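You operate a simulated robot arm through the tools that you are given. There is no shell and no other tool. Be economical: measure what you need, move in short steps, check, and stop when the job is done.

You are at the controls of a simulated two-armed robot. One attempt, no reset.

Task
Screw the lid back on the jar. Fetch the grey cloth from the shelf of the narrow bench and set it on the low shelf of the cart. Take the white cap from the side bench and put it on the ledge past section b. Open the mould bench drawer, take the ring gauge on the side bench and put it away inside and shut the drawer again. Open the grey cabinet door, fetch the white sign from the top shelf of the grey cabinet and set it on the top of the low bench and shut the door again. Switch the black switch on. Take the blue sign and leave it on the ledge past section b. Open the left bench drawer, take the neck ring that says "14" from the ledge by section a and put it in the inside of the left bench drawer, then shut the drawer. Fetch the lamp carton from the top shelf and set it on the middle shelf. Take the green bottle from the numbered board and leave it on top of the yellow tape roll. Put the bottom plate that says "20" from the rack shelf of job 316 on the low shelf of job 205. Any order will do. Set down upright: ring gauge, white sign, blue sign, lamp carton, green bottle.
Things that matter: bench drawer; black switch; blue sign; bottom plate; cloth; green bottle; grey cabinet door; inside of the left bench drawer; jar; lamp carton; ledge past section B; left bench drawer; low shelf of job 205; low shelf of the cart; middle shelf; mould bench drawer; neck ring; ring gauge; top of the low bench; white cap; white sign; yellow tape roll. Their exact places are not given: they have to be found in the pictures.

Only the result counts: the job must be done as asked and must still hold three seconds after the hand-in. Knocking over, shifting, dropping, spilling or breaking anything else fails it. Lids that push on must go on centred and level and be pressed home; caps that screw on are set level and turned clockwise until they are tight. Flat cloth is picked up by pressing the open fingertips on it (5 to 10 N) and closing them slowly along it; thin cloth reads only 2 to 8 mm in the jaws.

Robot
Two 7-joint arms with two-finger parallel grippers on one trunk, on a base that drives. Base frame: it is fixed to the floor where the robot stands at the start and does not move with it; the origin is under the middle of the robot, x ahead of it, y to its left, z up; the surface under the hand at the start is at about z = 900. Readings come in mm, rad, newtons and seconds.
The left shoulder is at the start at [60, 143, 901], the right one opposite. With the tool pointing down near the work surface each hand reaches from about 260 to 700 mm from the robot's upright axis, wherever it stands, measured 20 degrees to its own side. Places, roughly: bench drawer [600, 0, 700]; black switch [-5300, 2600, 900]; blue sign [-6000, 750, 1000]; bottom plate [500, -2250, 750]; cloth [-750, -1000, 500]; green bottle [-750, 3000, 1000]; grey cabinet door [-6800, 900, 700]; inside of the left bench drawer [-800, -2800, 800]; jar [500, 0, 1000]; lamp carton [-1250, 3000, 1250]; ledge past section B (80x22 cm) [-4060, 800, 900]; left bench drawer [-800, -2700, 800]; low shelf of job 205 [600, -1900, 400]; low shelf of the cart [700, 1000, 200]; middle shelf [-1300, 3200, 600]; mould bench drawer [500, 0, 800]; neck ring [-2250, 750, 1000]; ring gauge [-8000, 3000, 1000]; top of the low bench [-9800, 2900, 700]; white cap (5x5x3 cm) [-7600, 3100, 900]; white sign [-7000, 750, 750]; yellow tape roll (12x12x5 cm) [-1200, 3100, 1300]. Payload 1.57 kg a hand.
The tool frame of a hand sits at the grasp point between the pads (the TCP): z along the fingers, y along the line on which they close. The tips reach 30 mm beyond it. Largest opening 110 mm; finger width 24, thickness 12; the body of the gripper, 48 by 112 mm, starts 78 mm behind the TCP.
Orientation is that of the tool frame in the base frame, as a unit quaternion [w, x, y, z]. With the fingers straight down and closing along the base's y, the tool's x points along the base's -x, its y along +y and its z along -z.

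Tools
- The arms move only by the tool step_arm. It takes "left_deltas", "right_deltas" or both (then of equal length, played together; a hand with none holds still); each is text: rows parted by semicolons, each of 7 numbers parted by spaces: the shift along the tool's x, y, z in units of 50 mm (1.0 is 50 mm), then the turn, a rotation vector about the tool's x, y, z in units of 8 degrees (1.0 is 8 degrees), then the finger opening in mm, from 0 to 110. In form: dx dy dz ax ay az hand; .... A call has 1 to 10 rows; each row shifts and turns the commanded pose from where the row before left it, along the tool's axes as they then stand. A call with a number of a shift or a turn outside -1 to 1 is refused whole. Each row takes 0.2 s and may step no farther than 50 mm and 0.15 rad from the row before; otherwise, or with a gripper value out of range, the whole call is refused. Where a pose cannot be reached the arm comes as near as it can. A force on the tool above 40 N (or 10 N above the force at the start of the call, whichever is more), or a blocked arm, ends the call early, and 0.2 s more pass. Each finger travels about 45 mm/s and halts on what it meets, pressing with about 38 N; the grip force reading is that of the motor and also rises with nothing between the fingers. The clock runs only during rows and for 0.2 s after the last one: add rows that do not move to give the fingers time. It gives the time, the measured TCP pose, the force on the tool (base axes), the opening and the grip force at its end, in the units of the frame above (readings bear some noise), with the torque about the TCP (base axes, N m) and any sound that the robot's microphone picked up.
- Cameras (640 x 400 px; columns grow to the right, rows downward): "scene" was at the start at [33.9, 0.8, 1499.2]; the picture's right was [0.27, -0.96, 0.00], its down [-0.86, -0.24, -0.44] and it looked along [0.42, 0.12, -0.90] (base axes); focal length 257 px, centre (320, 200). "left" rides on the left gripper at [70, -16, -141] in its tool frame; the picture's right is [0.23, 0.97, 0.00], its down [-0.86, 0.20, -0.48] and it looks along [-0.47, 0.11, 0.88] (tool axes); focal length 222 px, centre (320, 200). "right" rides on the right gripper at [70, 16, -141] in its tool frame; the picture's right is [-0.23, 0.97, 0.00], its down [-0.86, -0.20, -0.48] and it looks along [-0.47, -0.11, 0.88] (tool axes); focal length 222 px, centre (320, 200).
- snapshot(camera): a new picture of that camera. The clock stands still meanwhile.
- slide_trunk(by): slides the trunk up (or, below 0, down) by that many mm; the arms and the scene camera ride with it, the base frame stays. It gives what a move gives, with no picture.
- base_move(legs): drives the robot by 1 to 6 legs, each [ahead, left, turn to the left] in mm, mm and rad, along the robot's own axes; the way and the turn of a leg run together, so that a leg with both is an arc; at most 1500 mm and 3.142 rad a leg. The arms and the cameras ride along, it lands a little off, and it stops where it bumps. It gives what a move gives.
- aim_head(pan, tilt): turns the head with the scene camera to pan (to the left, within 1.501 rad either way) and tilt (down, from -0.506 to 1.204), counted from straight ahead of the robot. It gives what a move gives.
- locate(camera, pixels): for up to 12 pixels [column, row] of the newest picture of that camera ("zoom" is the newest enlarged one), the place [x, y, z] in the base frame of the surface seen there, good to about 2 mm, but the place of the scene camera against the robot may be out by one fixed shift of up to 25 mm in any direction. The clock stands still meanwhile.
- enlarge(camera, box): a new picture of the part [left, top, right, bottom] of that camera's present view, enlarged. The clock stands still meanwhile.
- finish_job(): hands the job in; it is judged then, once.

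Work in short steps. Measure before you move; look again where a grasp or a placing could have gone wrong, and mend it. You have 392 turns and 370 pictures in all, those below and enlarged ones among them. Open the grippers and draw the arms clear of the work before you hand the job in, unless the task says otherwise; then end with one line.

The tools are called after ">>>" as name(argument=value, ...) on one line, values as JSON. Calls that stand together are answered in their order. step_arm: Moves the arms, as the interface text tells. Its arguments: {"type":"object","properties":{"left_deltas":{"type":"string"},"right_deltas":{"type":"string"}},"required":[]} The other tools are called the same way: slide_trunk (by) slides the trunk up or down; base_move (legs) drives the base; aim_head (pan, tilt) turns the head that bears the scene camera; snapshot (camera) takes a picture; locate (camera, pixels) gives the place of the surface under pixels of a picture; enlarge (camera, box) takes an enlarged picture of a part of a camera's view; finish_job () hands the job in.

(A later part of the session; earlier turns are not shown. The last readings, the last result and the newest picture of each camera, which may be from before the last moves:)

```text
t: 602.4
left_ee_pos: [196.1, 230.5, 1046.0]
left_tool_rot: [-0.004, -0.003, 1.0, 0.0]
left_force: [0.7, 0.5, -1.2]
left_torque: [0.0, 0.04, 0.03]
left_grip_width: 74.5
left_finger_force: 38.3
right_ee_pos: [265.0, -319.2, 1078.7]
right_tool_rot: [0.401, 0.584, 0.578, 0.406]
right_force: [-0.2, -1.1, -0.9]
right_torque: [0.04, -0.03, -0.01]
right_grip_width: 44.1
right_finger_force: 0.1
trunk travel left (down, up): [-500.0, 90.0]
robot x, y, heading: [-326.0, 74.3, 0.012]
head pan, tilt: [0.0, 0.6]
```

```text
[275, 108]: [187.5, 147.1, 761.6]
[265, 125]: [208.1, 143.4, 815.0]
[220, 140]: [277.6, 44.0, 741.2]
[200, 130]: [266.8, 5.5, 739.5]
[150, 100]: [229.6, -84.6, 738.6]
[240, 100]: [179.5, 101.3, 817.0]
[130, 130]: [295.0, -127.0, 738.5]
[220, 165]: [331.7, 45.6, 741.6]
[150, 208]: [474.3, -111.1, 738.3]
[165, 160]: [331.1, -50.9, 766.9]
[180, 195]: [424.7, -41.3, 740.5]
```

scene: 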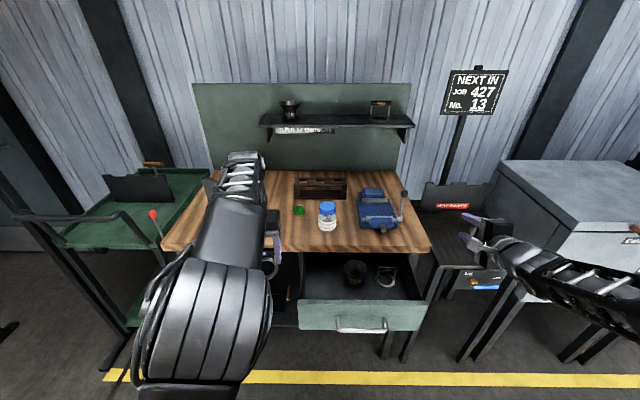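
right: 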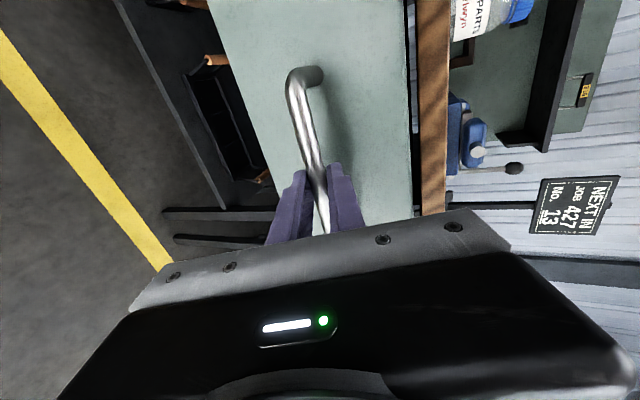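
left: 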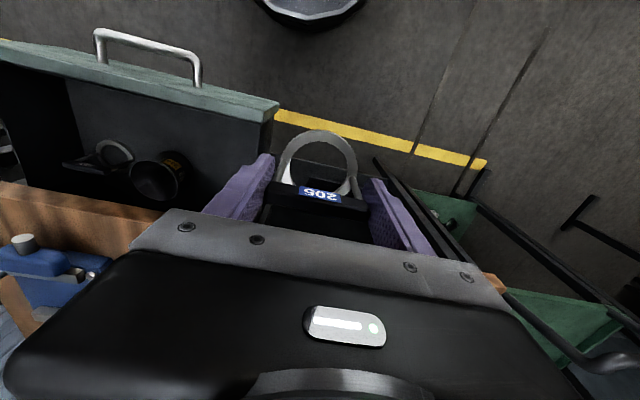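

Drawer bottom 740, left wall y≈140. I carry the gauge over (292,70) and lower it to just above the bottom.

>>> step_arm(left_deltas="-0.48 -0.8 0 0 0 0 65;-0.48 -0.8 0 0 0 0 65;-0.48 -0.8 0 0 0 0 65;-0.48 -0.8 0 0 0 0 65;0 0 0.9 0 0 0 65;0 0 0.9 0 0 0 65;0 0 0.9 0 0 0 65;0 0 0.9 0 0 0 65;0 0 0.7 0 0 0 65;0 0 0 0 0 0 65")

>>> snapshot(camera="left")

```text
t: 604.5
left_ee_pos: [243.6, 80.8, 798.6]
left_tool_rot: [0.001, -0.003, 1.0, -0.001]
left_force: [2.5, 0.5, 29.6]
left_torque: [0.05, -0.25, -0.1]
left_grip_width: 74.6
left_finger_force: 38.2
left hand out of reach, approached as far as the arm can: row 2, 3, 4
right_ee_pos: [262.9, -318.8, 1080.8]
right_tool_rot: [0.4, 0.583, 0.579, 0.406]
right_force: [-0.1, 0.4, 0.8]
right_torque: [0.04, -0.01, 0.05]
right_grip_width: 44.2
right_finger_force: 0.0
trunk travel left (down, up): [-500.0, 90.0]
robot x, y, heading: [-325.4, 74.8, 0.012]
head pan, tilt: [0.0, 0.6]
```

```text
129 pictures are left
```

left: 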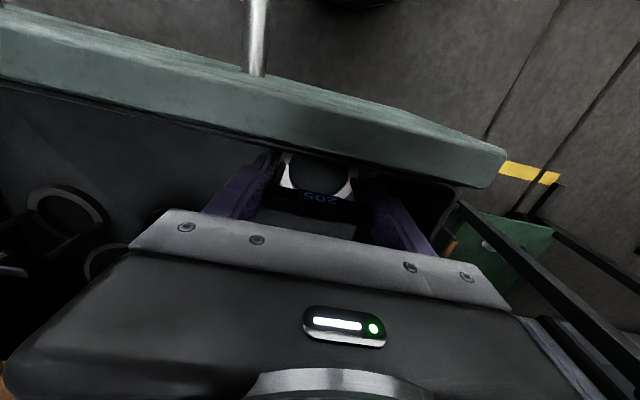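

It touches the drawer bottom (30 N). I ease up 4 mm and check.

>>> step_arm(left_deltas="0 0 -0.08 0 0 0 65;0 0 0 0 0 0 65")

>>> enlarge(camera="left", box=[180, 120, 440, 270])

>>> enlarge(camera="scene", box=[230, 200, 450, 340])

```text
t: 605.1
left_ee_pos: [242.1, 80.8, 799.9]
left_tool_rot: [-0.003, -0.002, 1.0, 0.001]
left_force: [1.2, -1.4, 9.1]
left_torque: [-0.18, -0.49, -0.04]
left_grip_width: 74.6
left_finger_force: 38.2
right_ee_pos: [264.3, -320.1, 1077.9]
right_tool_rot: [0.401, 0.582, 0.579, 0.407]
right_force: [0.3, 0.5, 0.6]
right_torque: [0.01, -0.03, -0.02]
right_grip_width: 44.1
right_finger_force: 0.1
trunk travel left (down, up): [-500.0, 90.0]
robot x, y, heading: [-326.0, 75.9, 0.009]
head pan, tilt: [0.0, 0.6]
```

```text
2.46 times, centred on (310, 195) of left
```

zoom: 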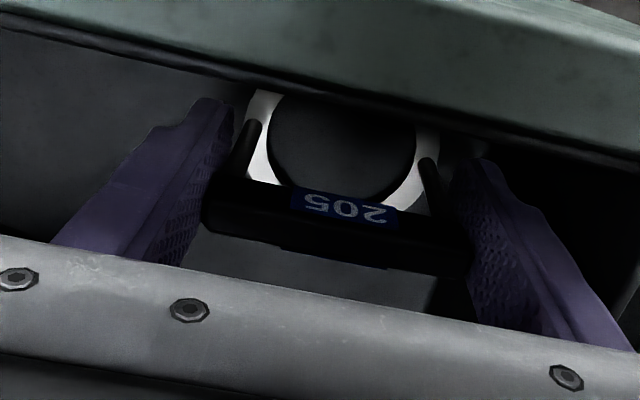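

```text
2.86 times, centred on (340, 270) of scene
```

zoom: 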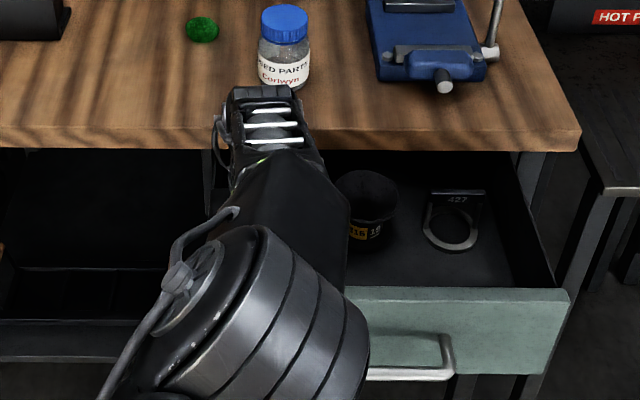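

I lift 1.5 mm more to unload, then open to 84 and rise.

>>> step_arm(left_deltas="0 0 -0.03 0 0 0 65;0 0 0 0 0 0 80;0 0 0 0 0 0 85;0 0 0 0 0 0 85;0 0 -0.4 0 0 0 85;0 0 -0.8 0 0 0 85;0 0 -0.8 0 0 0 85;0 0 -0.8 0 0 0 85;0 0 -0.8 0 0 0 85;0 0 0 0 0 0 85")

>>> snapshot(camera="left")

```text
t: 607.4
left_ee_pos: [245.8, 79.2, 980.4]
left_tool_rot: [-0.003, -0.003, 1.0, 0.0]
left_force: [0.1, -0.1, 0.1]
left_torque: [0.01, -0.03, 0.02]
left_grip_width: 84.9
left_finger_force: 0.1
right_ee_pos: [265.4, -319.7, 1078.3]
right_tool_rot: [0.399, 0.583, 0.579, 0.406]
right_force: [-0.2, 0.3, 0.2]
right_torque: [0.03, -0.01, 0.0]
right_grip_width: 43.9
right_finger_force: 0.1
trunk travel left (down, up): [-500.0, 90.0]
robot x, y, heading: [-323.0, 71.7, 0.007]
head pan, tilt: [0.0, 0.6]
```

```text
126 pictures are left
```

left: 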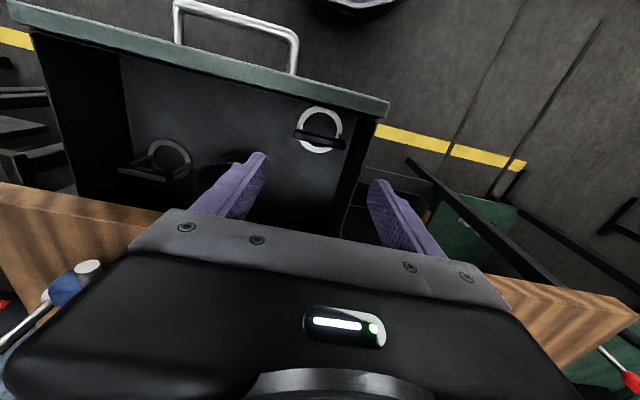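

The gauge stands in the drawer. Now to shut it: back off 230 mm, left hand aside, right hand to the handle again.

>>> base_move(legs=[[-230, 0, 0]])

>>> step_arm(left_deltas="0 0.8 -0.3 0 0 0 85;0 0.8 -0.3 0 0 0 85;0 0.8 0 0 0 0 85;0 0.6 0 0 0 0 85;0 0 0 0 0 0 85;0 0 0 0 0 0 85;0 0 0 0 0 0 85;0 0 0 0 0 0 85;0 0 0 0 0 0 85", right_deltas="0 -0.8 0.35 0 0 0 44;0 -0.8 0.35 0 0 0 44;0.6 -0.6 0.2 0 0 0 44;0.7 -0.6 0.2 0 0 0 44;0.7 -0.6 0.2 0 0 0 44;0.8 -0.5 0.2 0 0 0 44;0.9 -0.4 0.2 0 0 0 44;0.9 -0.3 0.2 0 0 0 44;0.9 -0.2 0.2 0 0 0 44")

>>> snapshot(camera="right")

```text
t: 609.1
left_ee_pos: [19.7, 78.0, 980.4]
left_tool_rot: [-0.003, -0.002, 1.0, 0.0]
left_force: [0.5, -1.2, 0.2]
left_torque: [-0.01, -0.05, -0.01]
left_grip_width: 85.0
left_finger_force: 0.1
right_ee_pos: [38.9, -323.8, 1079.3]
right_tool_rot: [0.401, 0.583, 0.578, 0.406]
right_force: [0.6, -0.4, 0.1]
right_torque: [-0.01, 0.02, 0.02]
right_grip_width: 44.3
right_finger_force: 0.0
trunk travel left (down, up): [-500.0, 90.0]
robot x, y, heading: [-549.5, 73.0, 0.01]
head pan, tilt: [0.0, 0.6]
```

```text
refused: row 7 steps farther than a row can; nothing moved
```

```text
125 pictures are left
```

right: 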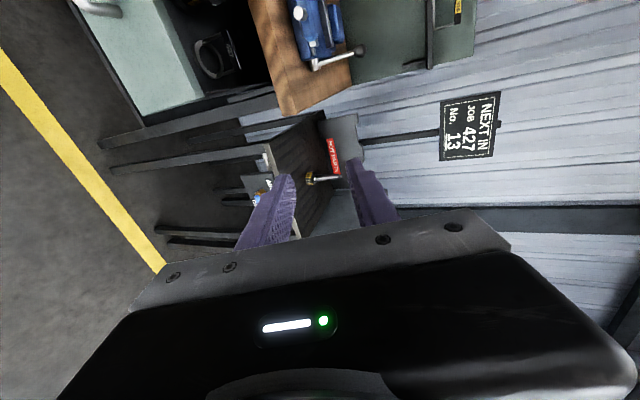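

One row was too long; I resend with shorter rows.

>>> step_arm(left_deltas="0 0.8 -0.3 0 0 0 85;0 0.8 -0.3 0 0 0 85;0 0.8 0 0 0 0 85;0 0.6 0 0 0 0 85;0 0 0 0 0 0 85;0 0 0 0 0 0 85;0 0 0 0 0 0 85;0 0 0 0 0 0 85;0 0 0 0 0 0 85", right_deltas="0 -0.8 0.35 0 0 0 44;0 -0.8 0.35 0 0 0 44;0.6 -0.6 0.2 0 0 0 44;0.7 -0.6 0.2 0 0 0 44;0.7 -0.6 0.2 0 0 0 44;0.8 -0.5 0.2 0 0 0 44;0.8 -0.4 0.2 0 0 0 44;0.9 -0.3 0.2 0 0 0 44;0.9 -0.2 0.2 0 0 0 44")

>>> snapshot(camera="right")

```text
t: 611.1
left_ee_pos: [22.2, 230.5, 1013.3]
left_tool_rot: [-0.003, -0.002, 1.0, 0.0]
left_force: [-0.4, 0.4, 0.2]
left_torque: [0.0, -0.03, -0.02]
left_grip_width: 84.9
left_finger_force: 0.1
right_ee_pos: [51.6, -47.6, 822.4]
right_tool_rot: [0.401, 0.584, 0.578, 0.406]
right_force: [0.4, 0.7, 0.1]
right_torque: [0.0, 0.02, -0.01]
right_grip_width: 43.8
right_finger_force: 0.0
trunk travel left (down, up): [-500.0, 90.0]
robot x, y, heading: [-553.5, 73.9, 0.007]
head pan, tilt: [0.0, 0.6]
```

```text
124 pictures are left
```

right: 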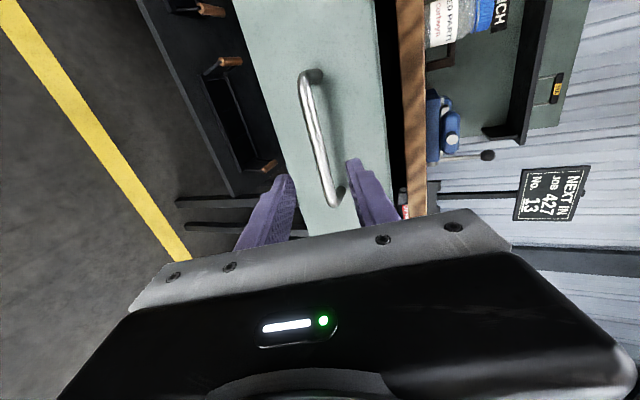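

I advance onto the bar and grip it.

>>> step_arm(right_deltas="0 0.04 0.52 0 0 0 44;0 0.04 0.52 0 0 0 44;0 0 0.52 0 0 0 44;0 0 0 0 0 0 44;0 0 0 0 0 0 20;0 0 0 0 0 0 0;0 0 0 0 0 0 0;0 0 0 0 0 0 0")

>>> base_move(legs=[[120, 0, 0], [90, 0, 0]])

>>> snapshot(camera="right")

```text
t: 612.9
left_ee_pos: [21.3, 230.5, 1012.2]
left_tool_rot: [-0.003, -0.002, 1.0, 0.0]
left_force: [-0.2, -0.4, -0.1]
left_torque: [0.01, 0.0, 0.01]
left_grip_width: 85.2
left_finger_force: 0.0
right_ee_pos: [127.9, -49.1, 795.2]
right_tool_rot: [0.4, 0.584, 0.58, 0.404]
right_force: [-2.7, -0.7, -9.6]
right_torque: [-0.69, 0.17, 0.24]
right_grip_width: 14.0
right_finger_force: 30.4
trunk travel left (down, up): [-500.0, 90.0]
robot x, y, heading: [-549.9, 71.7, 0.005]
head pan, tilt: [0.0, 0.6]
```

```text
t: 614.8
left_ee_pos: [232.9, 229.4, 1013.2]
left_tool_rot: [-0.004, -0.002, 1.0, 0.002]
left_force: [0.0, 0.0, 0.1]
left_torque: [-0.02, 0.05, -0.01]
left_grip_width: 84.9
left_finger_force: 0.0
right_ee_pos: [339.0, -48.5, 794.7]
right_tool_rot: [0.4, 0.584, 0.579, 0.404]
right_force: [-1.7, -16.5, -14.8]
right_torque: [-0.75, 0.24, 0.1]
right_grip_width: 13.7
right_finger_force: 30.4
trunk travel left (down, up): [-500.0, 90.0]
robot x, y, heading: [-339.8, 74.5, 0.01]
head pan, tilt: [0.0, 0.6]
```

```text
123 pictures are left
```

right: 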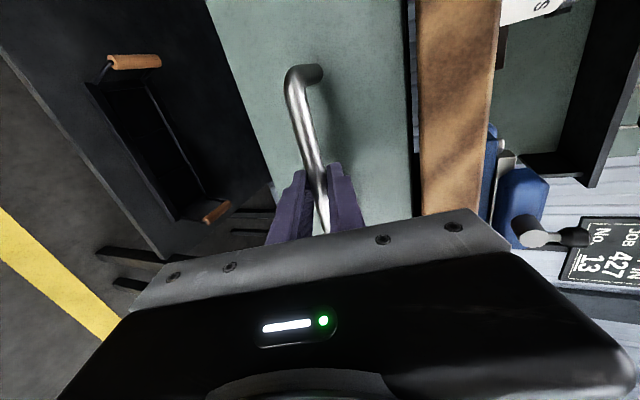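

10 mm left to close. I push with the arm until it stops.

>>> step_arm(right_deltas="0 0.035 0.1 0 0 0 0;0 0.035 0.1 0 0 0 0;0 0.02 0.06 0 0 0 0;0 0 0 0 0 0 0")

>>> locate(camera="right", pixels=[[270, 100], [370, 120], [450, 100]])

```text
t: 615.8
left_ee_pos: [230.4, 231.0, 1013.6]
left_tool_rot: [-0.002, -0.003, 1.0, 0.0]
left_force: [0.6, -0.9, -0.1]
left_torque: [0.01, 0.03, 0.0]
left_grip_width: 85.3
left_finger_force: 0.0
right_ee_pos: [349.9, -48.5, 794.0]
right_tool_rot: [0.4, 0.584, 0.579, 0.404]
right_force: [-19.1, -4.6, -5.4]
right_torque: [-0.88, 0.13, -0.28]
right_grip_width: 13.8
right_finger_force: 30.4
trunk travel left (down, up): [-500.0, 90.0]
robot x, y, heading: [-340.7, 73.8, 0.012]
head pan, tilt: [0.0, 0.6]
```

```text
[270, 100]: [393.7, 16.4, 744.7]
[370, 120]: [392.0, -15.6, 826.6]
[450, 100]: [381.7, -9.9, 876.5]
```

Stopped with −19 N at the original closed position. I release, retreat and verify the face.

>>> step_arm(right_deltas="0 0 0 0 0 0 30;0 0 0 0 0 0 44;0 0 -0.7 0 0 0 44;0 0 -0.8 0 0 0 44;0 0 0 0 0 0 44")

>>> snapshot(camera="right")

>>> locate(camera="right", pixels=[[285, 130], [370, 110], [395, 120], [320, 130], [350, 60]])

```text
t: 617.0
left_ee_pos: [231.3, 232.0, 1012.6]
left_tool_rot: [-0.003, -0.003, 1.0, 0.0]
left_force: [0.3, 0.1, -0.1]
left_torque: [0.03, -0.01, -0.03]
left_grip_width: 84.8
left_finger_force: 0.0
right_ee_pos: [283.5, -47.4, 823.5]
right_tool_rot: [0.401, 0.584, 0.578, 0.404]
right_force: [0.2, 0.0, 0.1]
right_torque: [0.06, 0.01, 0.01]
right_grip_width: 43.9
right_finger_force: 0.1
trunk travel left (down, up): [-500.0, 90.0]
robot x, y, heading: [-338.4, 74.0, 0.013]
head pan, tilt: [0.0, 0.6]
```

```text
122 pictures are left
```

right: 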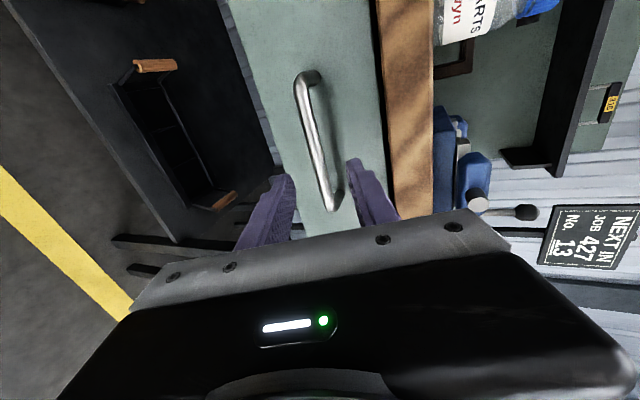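

```text
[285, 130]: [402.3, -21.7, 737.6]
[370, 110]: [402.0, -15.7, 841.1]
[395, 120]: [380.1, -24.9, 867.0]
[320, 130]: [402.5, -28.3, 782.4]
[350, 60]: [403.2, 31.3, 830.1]
```

The drawer is shut. Last: neck ring "14". I raise the right hand and drive to the ledge by section A, facing −y.

>>> step_arm(right_deltas="-0.3 0.8 -0.45 0 0 0 44;-0.3 0.8 -0.45 0 0 0 44;-0.3 0.8 -0.45 0 0 0 44;-0.3 0.8 -0.45 0 0 0 44;-0.3 0.8 -0.45 0 0 0 44;0 0 0 0 0 0 44")

>>> base_move(legs=[[-80, 0, 0], [0, 900, 0], [0, 870, 0], [-1000, 0, 0], [-950, 0, 0], [0, 0, -1.58]])

>>> aim_head(pan=0.1, tilt=0.5)

>>> snapshot(camera="scene")

```text
t: 618.4
left_ee_pos: [231.4, 232.5, 1011.8]
left_tool_rot: [-0.003, -0.003, 1.0, 0.0]
left_force: [0.4, 0.3, 0.6]
left_torque: [0.0, -0.04, 0.03]
left_grip_width: 85.0
left_finger_force: 0.0
right_ee_pos: [244.8, -126.6, 1048.8]
right_tool_rot: [0.401, 0.584, 0.579, 0.404]
right_force: [0.6, -0.5, -0.1]
right_torque: [0.03, 0.01, -0.06]
right_grip_width: 44.0
right_finger_force: 0.0
trunk travel left (down, up): [-500.0, 90.0]
robot x, y, heading: [-343.0, 73.7, 0.012]
head pan, tilt: [0.0, 0.6]
```

```text
t: 641.3
left_ee_pos: [-2265.5, 1209.5, 1012.7]
left_tool_rot: [-0.001, 0.696, 0.718, 0.002]
left_force: [0.1, -0.2, -0.5]
left_torque: [0.0, 0.04, 0.04]
left_grip_width: 85.1
left_finger_force: 0.1
right_ee_pos: [-2623.0, 1186.6, 1047.9]
right_tool_rot: [0.57, 0.821, 0.008, 0.009]
right_force: [-0.6, 0.0, -0.6]
right_torque: [0.01, 0.01, -0.01]
right_grip_width: 44.0
right_finger_force: 0.1
trunk travel left (down, up): [-500.0, 90.0]
robot x, y, heading: [-2440.8, 1774.4, -1.532]
head pan, tilt: [0.0, 0.6]
```

```text
t: 642.0
left_ee_pos: [-2264.9, 1211.1, 1013.1]
left_tool_rot: [-0.002, 0.695, 0.719, 0.001]
left_force: [0.4, -0.4, -1.0]
left_torque: [0.0, 0.0, -0.02]
left_grip_width: 84.8
left_finger_force: 0.1
right_ee_pos: [-2622.5, 1186.8, 1048.6]
right_tool_rot: [0.57, 0.821, 0.008, 0.01]
right_force: [0.2, -0.7, 0.4]
right_torque: [0.0, 0.01, -0.03]
right_grip_width: 44.0
right_finger_force: 0.0
trunk travel left (down, up): [-500.0, 90.0]
robot x, y, heading: [-2438.2, 1778.8, -1.536]
head pan, tilt: [0.099, 0.499]
```

```text
121 pictures are left
```

scene: 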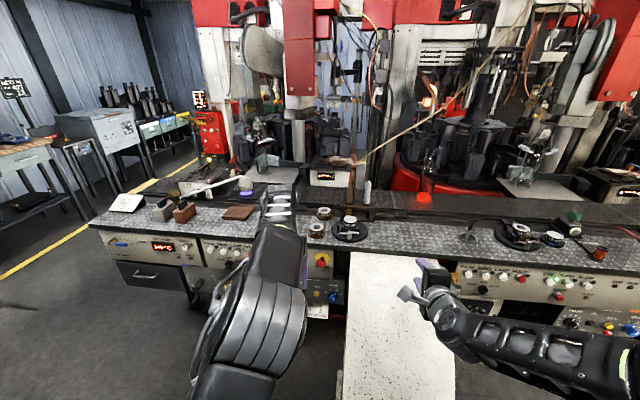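

>>> enlarge(camera="scene", box=[290, 190, 390, 260])

>>> locate(camera="scene", pixels=[[318, 229], [323, 212], [350, 226], [350, 219], [395, 300], [350, 270], [440, 270], [345, 380], [330, 245], [450, 380]])

```text
5.71 times, centred on (340, 225) of scene
```

zoom: 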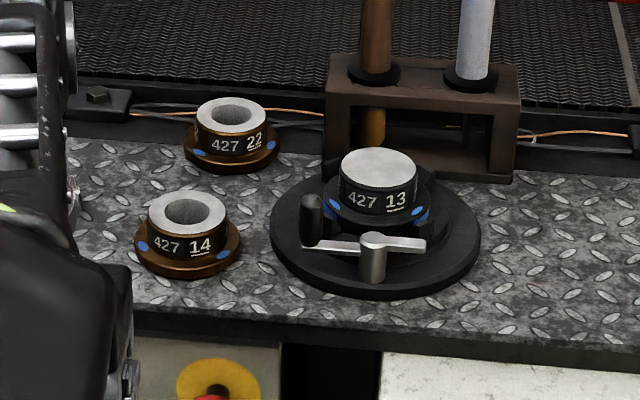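

```text
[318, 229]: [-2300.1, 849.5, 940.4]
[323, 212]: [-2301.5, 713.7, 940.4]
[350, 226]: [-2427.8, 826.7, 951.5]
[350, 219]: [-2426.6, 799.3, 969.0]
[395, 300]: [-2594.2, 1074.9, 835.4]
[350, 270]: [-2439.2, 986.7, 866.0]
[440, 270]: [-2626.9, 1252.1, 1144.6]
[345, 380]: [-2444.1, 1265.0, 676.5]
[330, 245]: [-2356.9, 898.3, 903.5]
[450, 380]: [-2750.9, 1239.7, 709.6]
```

Ring "427 14" is the front one at ≈(-2303,868). A white chute lies right of it, so I'll use the right hand from further left (east). I turn the right hand back upright.

>>> base_move(legs=[[0, 340, 0], [0, 0, -0.035]])

>>> step_arm(right_deltas="0 0 0 0.97 0 0 90;0 0 0 0.97 0 0 90;0 0 0 0.97 0 0 90;0 0 0 0.97 0 0 90;0 0 0 0.97 0 0 90;0 0 0 0.97 0 0 90;0 0 0 0.97 0 0 90;0 0 0 0.97 0 0 90;0 0 0 0.97 0 0 90")

>>> step_arm(right_deltas="0 0 0 0 0 -1 90;0 0 0 0 0 -1 90;0 0 0 0 0 -1 90;0 0 0 0 0 -1 90;0 0 0 0 0 -1 90;0 0 0 0 0 -1 90;0 0 0 0 0 -1 90;0 0 0 0 0 -1 90;0 0 0 0 0 -1 90;0 0 0 0 0 -1 90")

>>> snapshot(camera="scene")

```text
t: 644.5
left_ee_pos: [-1947.3, 1218.0, 1014.1]
left_tool_rot: [-0.002, 0.708, 0.706, 0.001]
left_force: [0.1, 0.2, -0.2]
left_torque: [0.0, 0.02, 0.01]
left_grip_width: 84.8
left_finger_force: 0.0
right_ee_pos: [-2305.2, 1205.5, 1047.9]
right_tool_rot: [0.57, 0.821, -0.007, 0.0]
right_force: [0.1, -0.1, -0.5]
right_torque: [-0.02, 0.01, -0.01]
right_grip_width: 44.0
right_finger_force: 0.1
trunk travel left (down, up): [-500.0, 90.0]
robot x, y, heading: [-2099.0, 1787.1, -1.57]
head pan, tilt: [0.099, 0.499]
```

```text
t: 646.5
left_ee_pos: [-1945.7, 1218.0, 1013.0]
left_tool_rot: [-0.002, 0.708, 0.706, 0.002]
left_force: [-0.4, 0.4, -0.2]
left_torque: [0.0, 0.04, 0.0]
left_grip_width: 85.0
left_finger_force: 0.1
right_ee_pos: [-2302.4, 1212.8, 1037.3]
right_tool_rot: [0.006, 1.0, -0.004, 0.004]
right_force: [0.6, 0.1, 0.2]
right_torque: [-0.03, 0.02, 0.01]
right_grip_width: 90.0
right_finger_force: 0.1
right hand out of reach, approached as far as the arm can: row 9
trunk travel left (down, up): [-500.0, 90.0]
robot x, y, heading: [-2097.3, 1791.2, -1.566]
head pan, tilt: [0.099, 0.499]
```

```text
t: 648.8
left_ee_pos: [-1946.2, 1217.5, 1013.3]
left_tool_rot: [-0.001, 0.708, 0.706, 0.002]
left_force: [-0.1, -0.3, -0.4]
left_torque: [0.0, 0.04, 0.01]
left_grip_width: 85.3
left_finger_force: 0.0
right_ee_pos: [-2304.0, 1214.4, 1034.9]
right_tool_rot: [0.003, 0.769, 0.639, 0.003]
right_force: [1.1, 0.0, 0.4]
right_torque: [0.03, -0.01, 0.0]
right_grip_width: 90.1
right_finger_force: 0.1
trunk travel left (down, up): [-500.0, 90.0]
robot x, y, heading: [-2099.7, 1790.3, -1.567]
head pan, tilt: [0.099, 0.499]
```

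```text
119 pictures are left
```

scene: 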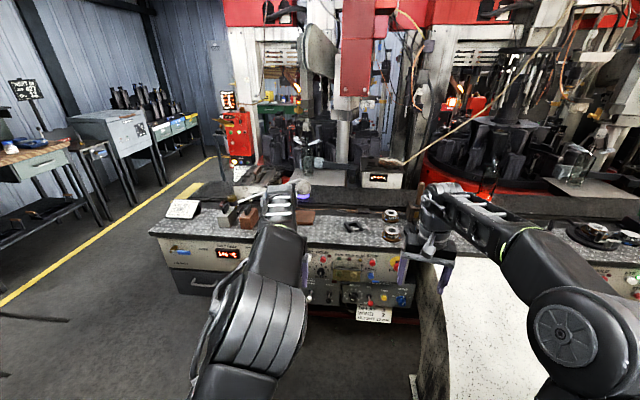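

I raise the trunk 60 mm (clearance over ledge items) and drive 320 mm ahead.

>>> slide_trunk(by=60)

>>> base_move(legs=[[310, 0, 0]])

>>> snapshot(camera="right")

```text
t: 649.8
left_ee_pos: [-1946.1, 1217.9, 1073.7]
left_tool_rot: [-0.002, 0.708, 0.706, 0.003]
left_force: [0.0, 0.8, -0.7]
left_torque: [0.02, 0.0, 0.0]
left_grip_width: 85.1
left_finger_force: 0.1
right_ee_pos: [-2304.2, 1214.5, 1093.4]
right_tool_rot: [0.002, 0.77, 0.638, 0.003]
right_force: [0.6, -0.1, -0.8]
right_torque: [0.04, -0.01, -0.05]
right_grip_width: 89.9
right_finger_force: 0.1
trunk travel left (down, up): [-560.0, 30.0]
robot x, y, heading: [-2099.3, 1794.0, -1.571]
head pan, tilt: [0.099, 0.499]
```

```text
t: 651.9
left_ee_pos: [-1944.4, 902.6, 1072.0]
left_tool_rot: [-0.002, 0.707, 0.707, 0.001]
left_force: [-0.9, -0.2, -0.3]
left_torque: [0.04, -0.01, -0.01]
left_grip_width: 85.1
left_finger_force: 0.0
right_ee_pos: [-2301.1, 898.4, 1095.4]
right_tool_rot: [0.002, 0.769, 0.64, 0.003]
right_force: [1.0, -0.2, -0.1]
right_torque: [0.08, -0.01, 0.0]
right_grip_width: 90.0
right_finger_force: 0.1
trunk travel left (down, up): [-560.0, 30.0]
robot x, y, heading: [-2102.4, 1477.4, -1.566]
head pan, tilt: [0.099, 0.499]
```

```text
118 pictures are left
```

right: 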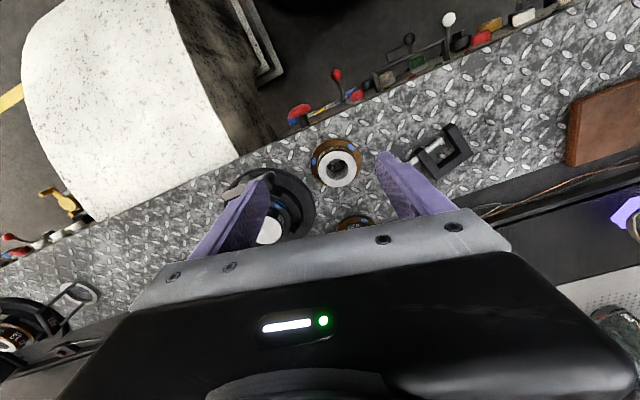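

Ring "14" appears at (338,163). I zoom and locate.

>>> enlarge(camera="right", box=[290, 120, 400, 240])

>>> locate(camera="right", pixels=[[323, 172], [357, 165], [340, 186], [338, 152], [312, 163], [335, 140], [361, 155], [352, 222], [300, 195], [318, 190], [405, 155]])

```text
3.33 times, centred on (345, 180) of right
```

zoom: 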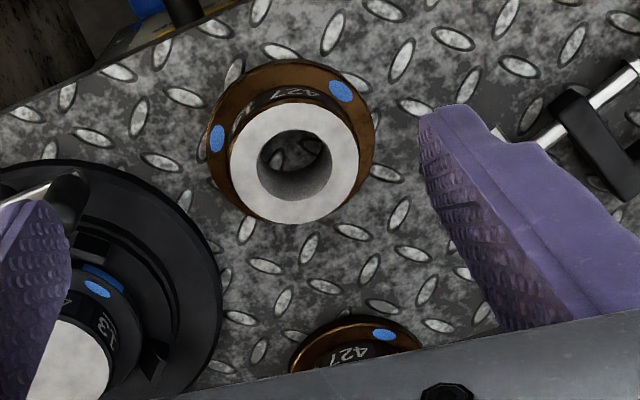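

```text
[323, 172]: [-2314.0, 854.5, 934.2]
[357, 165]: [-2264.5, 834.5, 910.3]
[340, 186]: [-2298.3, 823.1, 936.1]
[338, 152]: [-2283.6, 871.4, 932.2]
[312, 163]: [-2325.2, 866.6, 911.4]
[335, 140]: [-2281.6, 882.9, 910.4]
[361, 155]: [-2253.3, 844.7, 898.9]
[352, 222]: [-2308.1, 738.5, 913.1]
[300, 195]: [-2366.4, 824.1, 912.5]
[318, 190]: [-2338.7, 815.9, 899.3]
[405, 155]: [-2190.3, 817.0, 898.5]
```

Ring 14: centre ≈(-2295,850), body z 911–935. I move over it (opening 80) and descend to z≈944 to grip the upper body.

>>> step_arm(right_deltas="-0.46 0.14 0 0 0 0 80;-0.46 0.14 0 0 0 0 80;0 0 0.8 0 0 0 80;0 0 0.8 0 0 0 80;0 0 0.8 0 0 0 80;0 0 0 0 0 0 80")

>>> snapshot(camera="right")

```text
t: 653.3
left_ee_pos: [-1944.3, 903.0, 1073.0]
left_tool_rot: [-0.001, 0.707, 0.707, 0.002]
left_force: [0.8, 0.4, 0.0]
left_torque: [-0.02, -0.01, 0.01]
left_grip_width: 85.1
left_finger_force: 0.0
right_ee_pos: [-2295.0, 869.3, 953.7]
right_tool_rot: [0.002, 0.768, 0.64, 0.003]
right_force: [0.5, 0.2, -0.4]
right_torque: [0.0, -0.01, 0.03]
right_grip_width: 80.2
right_finger_force: 0.2
right hand out of reach, approached as far as the arm can: row 1, 2
trunk travel left (down, up): [-560.0, 30.0]
robot x, y, heading: [-2097.0, 1472.2, -1.566]
head pan, tilt: [0.099, 0.499]
```

```text
116 pictures are left
```

right: 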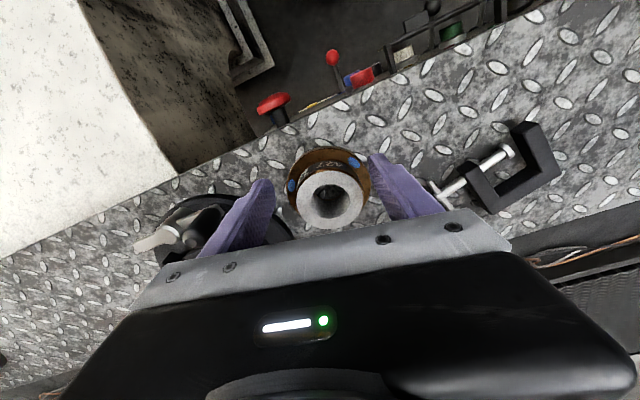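

I correct 19 mm forward, lower 10 mm and close.

>>> step_arm(right_deltas="-0.37 0.06 0 0 0 0 80;0 0 0.19 0 0 0 80;0 0 0 0 0 0 80;0 0 0 0 0 0 65;0 0 0 0 0 0 50;0 0 0 0 0 0 45;0 0 0 0 0 0 45")

>>> snapshot(camera="right")

```text
t: 654.9
left_ee_pos: [-1945.3, 903.4, 1072.4]
left_tool_rot: [-0.002, 0.707, 0.707, 0.002]
left_force: [0.6, 0.0, -1.0]
left_torque: [0.03, 0.01, -0.03]
left_grip_width: 84.9
left_finger_force: 0.0
right_ee_pos: [-2295.4, 850.3, 944.5]
right_tool_rot: [0.002, 0.768, 0.64, 0.003]
right_force: [1.5, 0.0, -0.3]
right_torque: [0.0, 0.08, 0.03]
right_grip_width: 57.3
right_finger_force: 36.4
trunk travel left (down, up): [-560.0, 30.0]
robot x, y, heading: [-2099.6, 1476.5, -1.559]
head pan, tilt: [0.099, 0.499]
```

```text
115 pictures are left
```

right: 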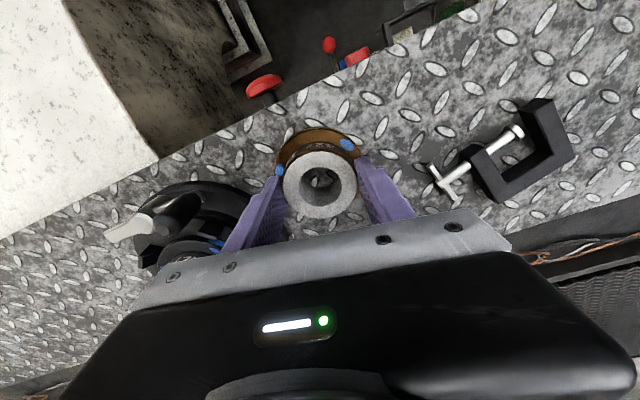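

Ring held (57.3 mm). I lift it, back off, and drive to the left bench at the south wall.

>>> step_arm(right_deltas="0 0 -0.7 0 0 0 45;0 0 -0.7 0 0 0 45;0 0 -0.7 0 0 0 45;0 0 0 0 0 0 45")

>>> base_move(legs=[[-370, 0, 0], [0, 0, 1.56], [900, 0, 0], [850, 0, 0]])

>>> base_move(legs=[[0, -1200, 0], [0, -1200, 0], [0, -1200, 0]])

>>> aim_head(pan=-1.4, tilt=0.45)

>>> snapshot(camera="scene")

```text
t: 655.9
left_ee_pos: [-1945.2, 902.7, 1071.9]
left_tool_rot: [-0.001, 0.707, 0.707, 0.003]
left_force: [-0.7, -0.1, -0.6]
left_torque: [0.06, -0.04, 0.02]
left_grip_width: 84.8
left_finger_force: 0.1
right_ee_pos: [-2299.5, 847.8, 1048.9]
right_tool_rot: [0.003, 0.768, 0.64, 0.003]
right_force: [-0.6, 0.3, -6.6]
right_torque: [0.0, -0.01, 0.0]
right_grip_width: 57.3
right_finger_force: 37.9
trunk travel left (down, up): [-560.0, 30.0]
robot x, y, heading: [-2099.5, 1476.2, -1.563]
head pan, tilt: [0.099, 0.499]
```

```text
t: 670.4
left_ee_pos: [206.4, 1965.1, 1072.4]
left_tool_rot: [-0.003, 0.011, 1.0, -0.001]
left_force: [-0.4, 0.0, 0.1]
left_torque: [-0.02, 0.0, -0.03]
left_grip_width: 85.2
left_finger_force: 0.0
right_ee_pos: [251.1, 1610.7, 1050.2]
right_tool_rot: [0.0, 0.103, 0.995, 0.003]
right_force: [-0.2, -0.1, -5.7]
right_torque: [-0.04, -0.02, 0.0]
right_grip_width: 57.0
right_finger_force: 37.3
trunk travel left (down, up): [-560.0, 30.0]
robot x, y, heading: [-371.1, 1824.2, -0.016]
head pan, tilt: [0.099, 0.499]
```

```text
t: 687.8
left_ee_pos: [157.0, -1616.4, 1072.1]
left_tool_rot: [-0.002, -0.005, 1.0, -0.001]
left_force: [0.2, 0.1, 0.0]
left_torque: [0.04, 0.01, 0.03]
left_grip_width: 85.2
left_finger_force: 0.1
right_ee_pos: [216.0, -1970.6, 1049.8]
right_tool_rot: [-0.001, 0.087, 0.996, 0.004]
right_force: [0.9, 0.8, -5.6]
right_torque: [0.0, 0.02, 0.03]
right_grip_width: 56.9
right_finger_force: 37.9
trunk travel left (down, up): [-560.0, 30.0]
robot x, y, heading: [-415.9, -1780.8, 0.012]
head pan, tilt: [0.099, 0.499]
```

```text
t: 689.4
left_ee_pos: [155.9, -1616.8, 1072.6]
left_tool_rot: [-0.002, -0.005, 1.0, 0.0]
left_force: [0.1, -0.1, 0.4]
left_torque: [0.02, -0.01, 0.01]
left_grip_width: 85.0
left_finger_force: 0.0
right_ee_pos: [213.9, -1970.4, 1049.6]
right_tool_rot: [-0.001, 0.086, 0.996, 0.003]
right_force: [-0.1, -0.6, -6.0]
right_torque: [-0.04, 0.03, -0.01]
right_grip_width: 57.0
right_finger_force: 38.2
trunk travel left (down, up): [-560.0, 30.0]
robot x, y, heading: [-415.1, -1776.6, 0.016]
head pan, tilt: [-1.4, 0.45]
```

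```text
114 pictures are left
```

scene: 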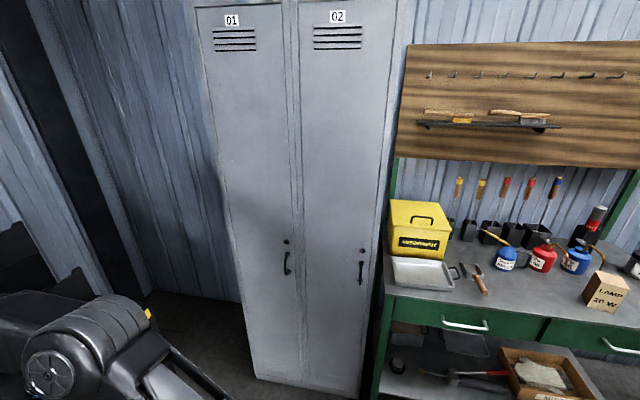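

>>> locate(camera="scene", pixels=[[465, 325], [445, 320], [485, 328], [420, 310], [530, 325], [400, 300], [540, 335], [620, 345], [450, 295]])

```text
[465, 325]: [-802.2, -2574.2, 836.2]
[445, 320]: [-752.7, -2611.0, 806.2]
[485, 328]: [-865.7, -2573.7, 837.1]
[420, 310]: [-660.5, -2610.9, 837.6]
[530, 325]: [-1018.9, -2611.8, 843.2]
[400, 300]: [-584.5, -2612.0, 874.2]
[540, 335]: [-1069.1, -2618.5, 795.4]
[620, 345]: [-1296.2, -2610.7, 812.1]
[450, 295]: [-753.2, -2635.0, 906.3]
```

The left drawer: handle bar at ≈(-815,-2561,830), face y≈-2594. Because of the narrow bench behind, I'll stand at about (-420,-1900) turned to −2.3 rad, and use the left hand. I turn and prepare the left hand (roll −88°).

>>> base_move(legs=[[0, 0, -2.31], [60, 60, 0]])

>>> slide_trunk(by=-60)

>>> step_arm(left_deltas="0 0 0 0 0 -1 60;0 0 0 0 0 -1 60;0 0 0 0 0 -1 60;0 0 0 0 0 -1 60;0 0 0 0 0 -1 60;0 0 0 0 0 -1 60;0 0 0 0 0 -1 60;0 0 0 0 0 -1 60;0 0 0 0 0 -1 60;0 0 0 0 0 -1 60")

>>> step_arm(left_deltas="0 0 0 0 0 -1 44;0 0 0 0.97 0 0 44;0 0 0 0.97 0 0 44;0 0 0 0.97 0 0 44;0 0 0 0.97 0 0 44;0 0 0 0.97 0 0 44;0 0 0 0.97 0 0 44;0 0 0 0.97 0 0 44;0 0 0 0.97 0 0 44;0 0 0 0.97 0 0 44")

>>> aim_head(pan=0.1, tilt=0.5)

>>> snapshot(camera="scene")

```text
t: 695.9
left_ee_pos: [-660.2, -2399.8, 1072.1]
left_tool_rot: [-0.002, 0.907, 0.421, 0.004]
left_force: [0.4, 0.3, 0.4]
left_torque: [0.04, 0.03, 0.0]
left_grip_width: 85.0
left_finger_force: 0.0
right_ee_pos: [-965.5, -2212.9, 1049.8]
right_tool_rot: [0.002, 0.942, 0.336, 0.003]
right_force: [-0.2, -0.4, -4.4]
right_torque: [0.09, 0.01, -0.03]
right_grip_width: 57.2
right_finger_force: 38.5
trunk travel left (down, up): [-560.0, 30.0]
robot x, y, heading: [-406.6, -1861.8, -2.27]
head pan, tilt: [-1.4, 0.45]
```

```text
t: 696.9
left_ee_pos: [-659.6, -2397.5, 1014.2]
left_tool_rot: [-0.002, 0.907, 0.422, 0.002]
left_force: [0.2, -0.5, -0.1]
left_torque: [0.02, 0.02, -0.01]
left_grip_width: 85.0
left_finger_force: 0.0
right_ee_pos: [-964.7, -2211.5, 988.4]
right_tool_rot: [0.003, 0.941, 0.337, 0.001]
right_force: [0.3, -0.1, -4.1]
right_torque: [0.0, 0.0, 0.01]
right_grip_width: 57.1
right_finger_force: 39.1
trunk travel left (down, up): [-500.0, 90.0]
robot x, y, heading: [-405.3, -1860.1, -2.266]
head pan, tilt: [-1.4, 0.45]
```

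```text
t: 699.1
left_ee_pos: [-660.4, -2396.9, 1012.5]
left_tool_rot: [0.001, 0.423, 0.906, 0.002]
left_force: [0.4, -0.4, 0.3]
left_torque: [0.01, 0.02, -0.06]
left_grip_width: 60.0
left_finger_force: 0.1
right_ee_pos: [-965.6, -2212.1, 989.9]
right_tool_rot: [0.002, 0.942, 0.336, 0.002]
right_force: [-0.8, 0.7, -5.1]
right_torque: [0.04, -0.01, 0.01]
right_grip_width: 57.5
right_finger_force: 38.1
trunk travel left (down, up): [-500.0, 90.0]
robot x, y, heading: [-411.9, -1861.6, -2.268]
head pan, tilt: [-1.4, 0.45]
```

```text
t: 701.3
left_ee_pos: [-660.2, -2396.8, 1013.6]
left_tool_rot: [-0.207, 0.296, 0.766, -0.532]
left_force: [-0.7, 0.3, -0.7]
left_torque: [0.0, -0.01, 0.01]
left_grip_width: 43.9
left_finger_force: 0.1
right_ee_pos: [-966.2, -2210.9, 990.1]
right_tool_rot: [0.003, 0.942, 0.336, 0.002]
right_force: [0.1, 0.1, -5.6]
right_torque: [0.04, -0.01, 0.01]
right_grip_width: 57.0
right_finger_force: 38.3
trunk travel left (down, up): [-500.0, 90.0]
robot x, y, heading: [-411.6, -1862.1, -2.266]
head pan, tilt: [-1.4, 0.45]
```

```text
t: 702.9
left_ee_pos: [-659.9, -2399.0, 1013.7]
left_tool_rot: [-0.206, 0.295, 0.766, -0.532]
left_force: [0.4, -0.2, 0.5]
left_torque: [-0.02, 0.01, 0.0]
left_grip_width: 44.0
left_finger_force: 0.1
right_ee_pos: [-965.6, -2212.0, 989.7]
right_tool_rot: [0.004, 0.942, 0.336, 0.002]
right_force: [-0.7, -0.1, -4.0]
right_torque: [0.06, -0.03, 0.01]
right_grip_width: 56.9
right_finger_force: 38.4
trunk travel left (down, up): [-500.0, 90.0]
robot x, y, heading: [-407.9, -1859.8, -2.265]
head pan, tilt: [0.099, 0.499]
```

```text
113 pictures are left
```

scene: 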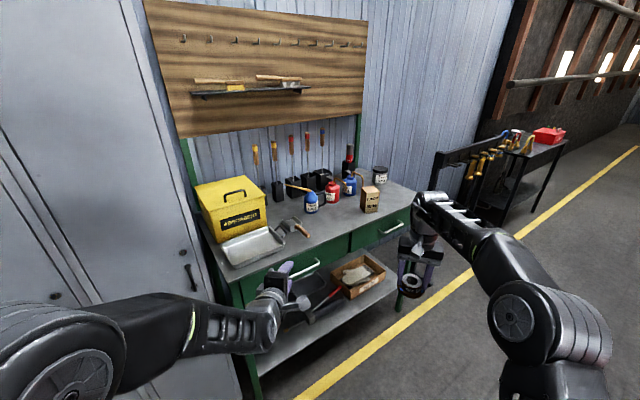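

I bring the left hand to a pre-grasp 80 mm in front of the bar.

>>> step_arm(left_deltas="0.02 0.7 0.3 0 0 0 44;0.02 0.7 0.3 0 0 0 44;0.02 0.47 0.6 0 0 0 44;0.02 0 0.8 0 0 0 44;0.02 0 0.8 0 0 0 44;0 0 0.8 0 0 0 44;0 0 0 0 0 0 44")

>>> snapshot(camera="left")

```text
t: 704.5
left_ee_pos: [-755.9, -2498.6, 860.5]
left_tool_rot: [-0.205, 0.296, 0.766, -0.532]
left_force: [0.0, 0.1, 1.2]
left_torque: [0.01, 0.02, 0.03]
left_grip_width: 43.9
left_finger_force: 0.1
right_ee_pos: [-964.8, -2210.7, 988.7]
right_tool_rot: [0.002, 0.942, 0.336, 0.002]
right_force: [-0.7, -0.2, -6.8]
right_torque: [0.04, 0.01, 0.0]
right_grip_width: 56.5
right_finger_force: 38.2
trunk travel left (down, up): [-500.0, 90.0]
robot x, y, heading: [-407.5, -1860.3, -2.269]
head pan, tilt: [0.099, 0.499]
```

```text
112 pictures are left
```

left: 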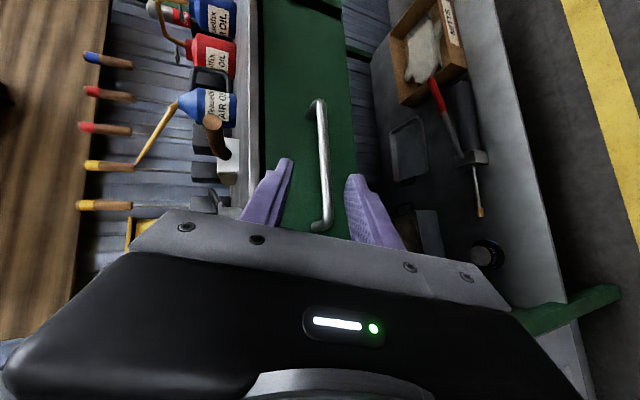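

The bar runs (318,100)–(322,225) between the fingers. I locate it.

>>> locate(camera="left", pixels=[[319, 115], [322, 145], [325, 175], [327, 205], [290, 130], [345, 130], [265, 130], [250, 130]])

```text
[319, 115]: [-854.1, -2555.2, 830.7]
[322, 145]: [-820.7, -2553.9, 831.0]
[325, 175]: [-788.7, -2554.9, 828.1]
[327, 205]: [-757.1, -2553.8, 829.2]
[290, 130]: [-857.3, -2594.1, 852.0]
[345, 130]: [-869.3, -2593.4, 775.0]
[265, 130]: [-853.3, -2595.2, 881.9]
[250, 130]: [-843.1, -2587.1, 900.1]
```

>>> step_arm(left_deltas="-0.04 0.03 0.47 0 0 0 44;-0.04 0.02 0.47 0 0 0 44;0 0 0.46 0 0 0 44;0 0 0 0 0 0 44;0 0 0 0 0 0 20;0 0 0 0 0 0 0;0 0 0 0 0 0 0;0 0 0 0 0 0 0")

>>> snapshot(camera="left")

```text
t: 706.3
left_ee_pos: [-787.9, -2515.0, 859.8]
left_tool_rot: [-0.206, 0.295, 0.767, -0.532]
left_force: [0.7, -0.4, 0.2]
left_torque: [-0.01, -0.01, -0.02]
left_grip_width: 0.0
left_finger_force: 21.4
left hand out of reach, approached as far as the arm can: row 2, 3
right_ee_pos: [-965.2, -2210.6, 989.7]
right_tool_rot: [0.003, 0.942, 0.337, 0.001]
right_force: [0.9, -0.1, -6.2]
right_torque: [-0.01, 0.0, 0.0]
right_grip_width: 57.3
right_finger_force: 38.2
trunk travel left (down, up): [-500.0, 90.0]
robot x, y, heading: [-407.6, -1862.3, -2.265]
head pan, tilt: [0.099, 0.499]
```

```text
111 pictures are left
```

left: 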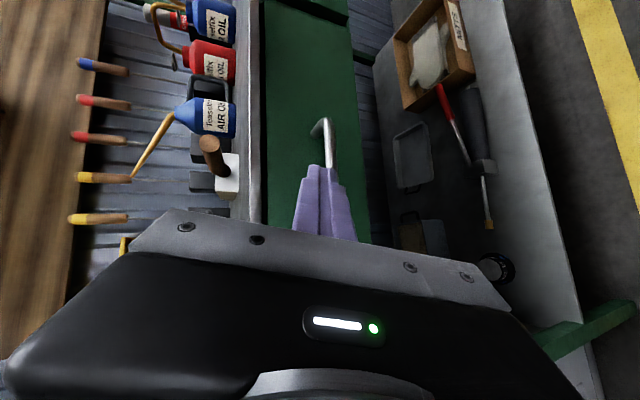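

Out of reach by ~40 mm. I open, withdraw 110 mm, drive 90 mm nearer and retry.

>>> step_arm(left_deltas="0 0 -0.7 0 0 0 44;0 0 -0.8 0 0 0 44;0 0 -0.7 0 0 0 44;0 0 0 0 0 0 44")

>>> base_move(legs=[[69, 58, 0]])

>>> snapshot(camera="left")

```text
t: 707.3
left_ee_pos: [-720.6, -2437.2, 899.1]
left_tool_rot: [-0.205, 0.295, 0.767, -0.532]
left_force: [-0.2, -0.2, -0.4]
left_torque: [-0.04, -0.03, -0.04]
left_grip_width: 43.9
left_finger_force: 0.0
right_ee_pos: [-966.2, -2211.8, 989.8]
right_tool_rot: [0.003, 0.942, 0.337, 0.004]
right_force: [0.7, 0.8, -5.2]
right_torque: [0.02, 0.0, 0.0]
right_grip_width: 57.2
right_finger_force: 37.3
trunk travel left (down, up): [-500.0, 90.0]
robot x, y, heading: [-408.8, -1861.1, -2.265]
head pan, tilt: [0.099, 0.499]
```

```text
t: 708.4
left_ee_pos: [-718.4, -2530.5, 897.2]
left_tool_rot: [-0.204, 0.295, 0.767, -0.532]
left_force: [0.4, -0.1, -0.7]
left_torque: [0.02, 0.01, 0.01]
left_grip_width: 44.1
left_finger_force: 0.1
right_ee_pos: [-964.3, -2303.0, 989.5]
right_tool_rot: [0.003, 0.941, 0.338, 0.003]
right_force: [0.5, -0.4, -5.6]
right_torque: [0.04, -0.02, -0.01]
right_grip_width: 56.9
right_finger_force: 37.6
trunk travel left (down, up): [-500.0, 90.0]
robot x, y, heading: [-405.7, -1947.1, -2.268]
head pan, tilt: [0.099, 0.499]
```

```text
110 pictures are left
```

left: 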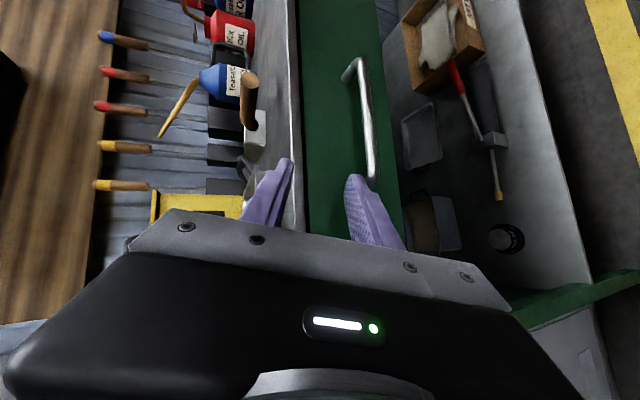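

>>> step_arm(left_deltas="0.45 0.36 0.24 0 0 0 44;0.45 0.36 0.24 0 0 0 44;0 0 0.3 0 0 0 44;0 0 0 0 0 0 44")

>>> snapshot(camera="left")

>>> locate(camera="left", pixels=[[320, 130], [322, 160], [325, 190], [315, 110]])

```text
t: 709.4
left_ee_pos: [-766.2, -2517.0, 852.1]
left_tool_rot: [-0.205, 0.294, 0.767, -0.532]
left_force: [0.9, 0.1, 0.2]
left_torque: [0.03, 0.0, -0.01]
left_grip_width: 44.1
left_finger_force: 0.1
right_ee_pos: [-964.8, -2302.8, 988.6]
right_tool_rot: [0.003, 0.941, 0.338, 0.002]
right_force: [0.3, 0.4, -4.6]
right_torque: [0.02, 0.0, 0.01]
right_grip_width: 56.9
right_finger_force: 38.0
trunk travel left (down, up): [-500.0, 90.0]
robot x, y, heading: [-405.5, -1951.2, -2.266]
head pan, tilt: [0.099, 0.499]
```

```text
109 pictures are left
```

left: 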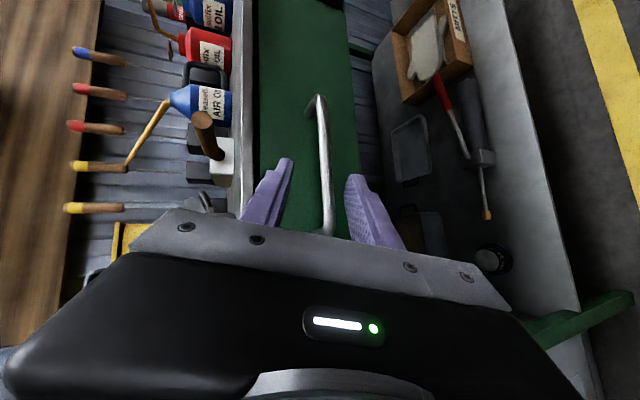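

```text
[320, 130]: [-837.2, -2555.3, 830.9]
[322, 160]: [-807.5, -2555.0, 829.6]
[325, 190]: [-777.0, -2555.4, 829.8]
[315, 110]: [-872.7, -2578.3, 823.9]
```

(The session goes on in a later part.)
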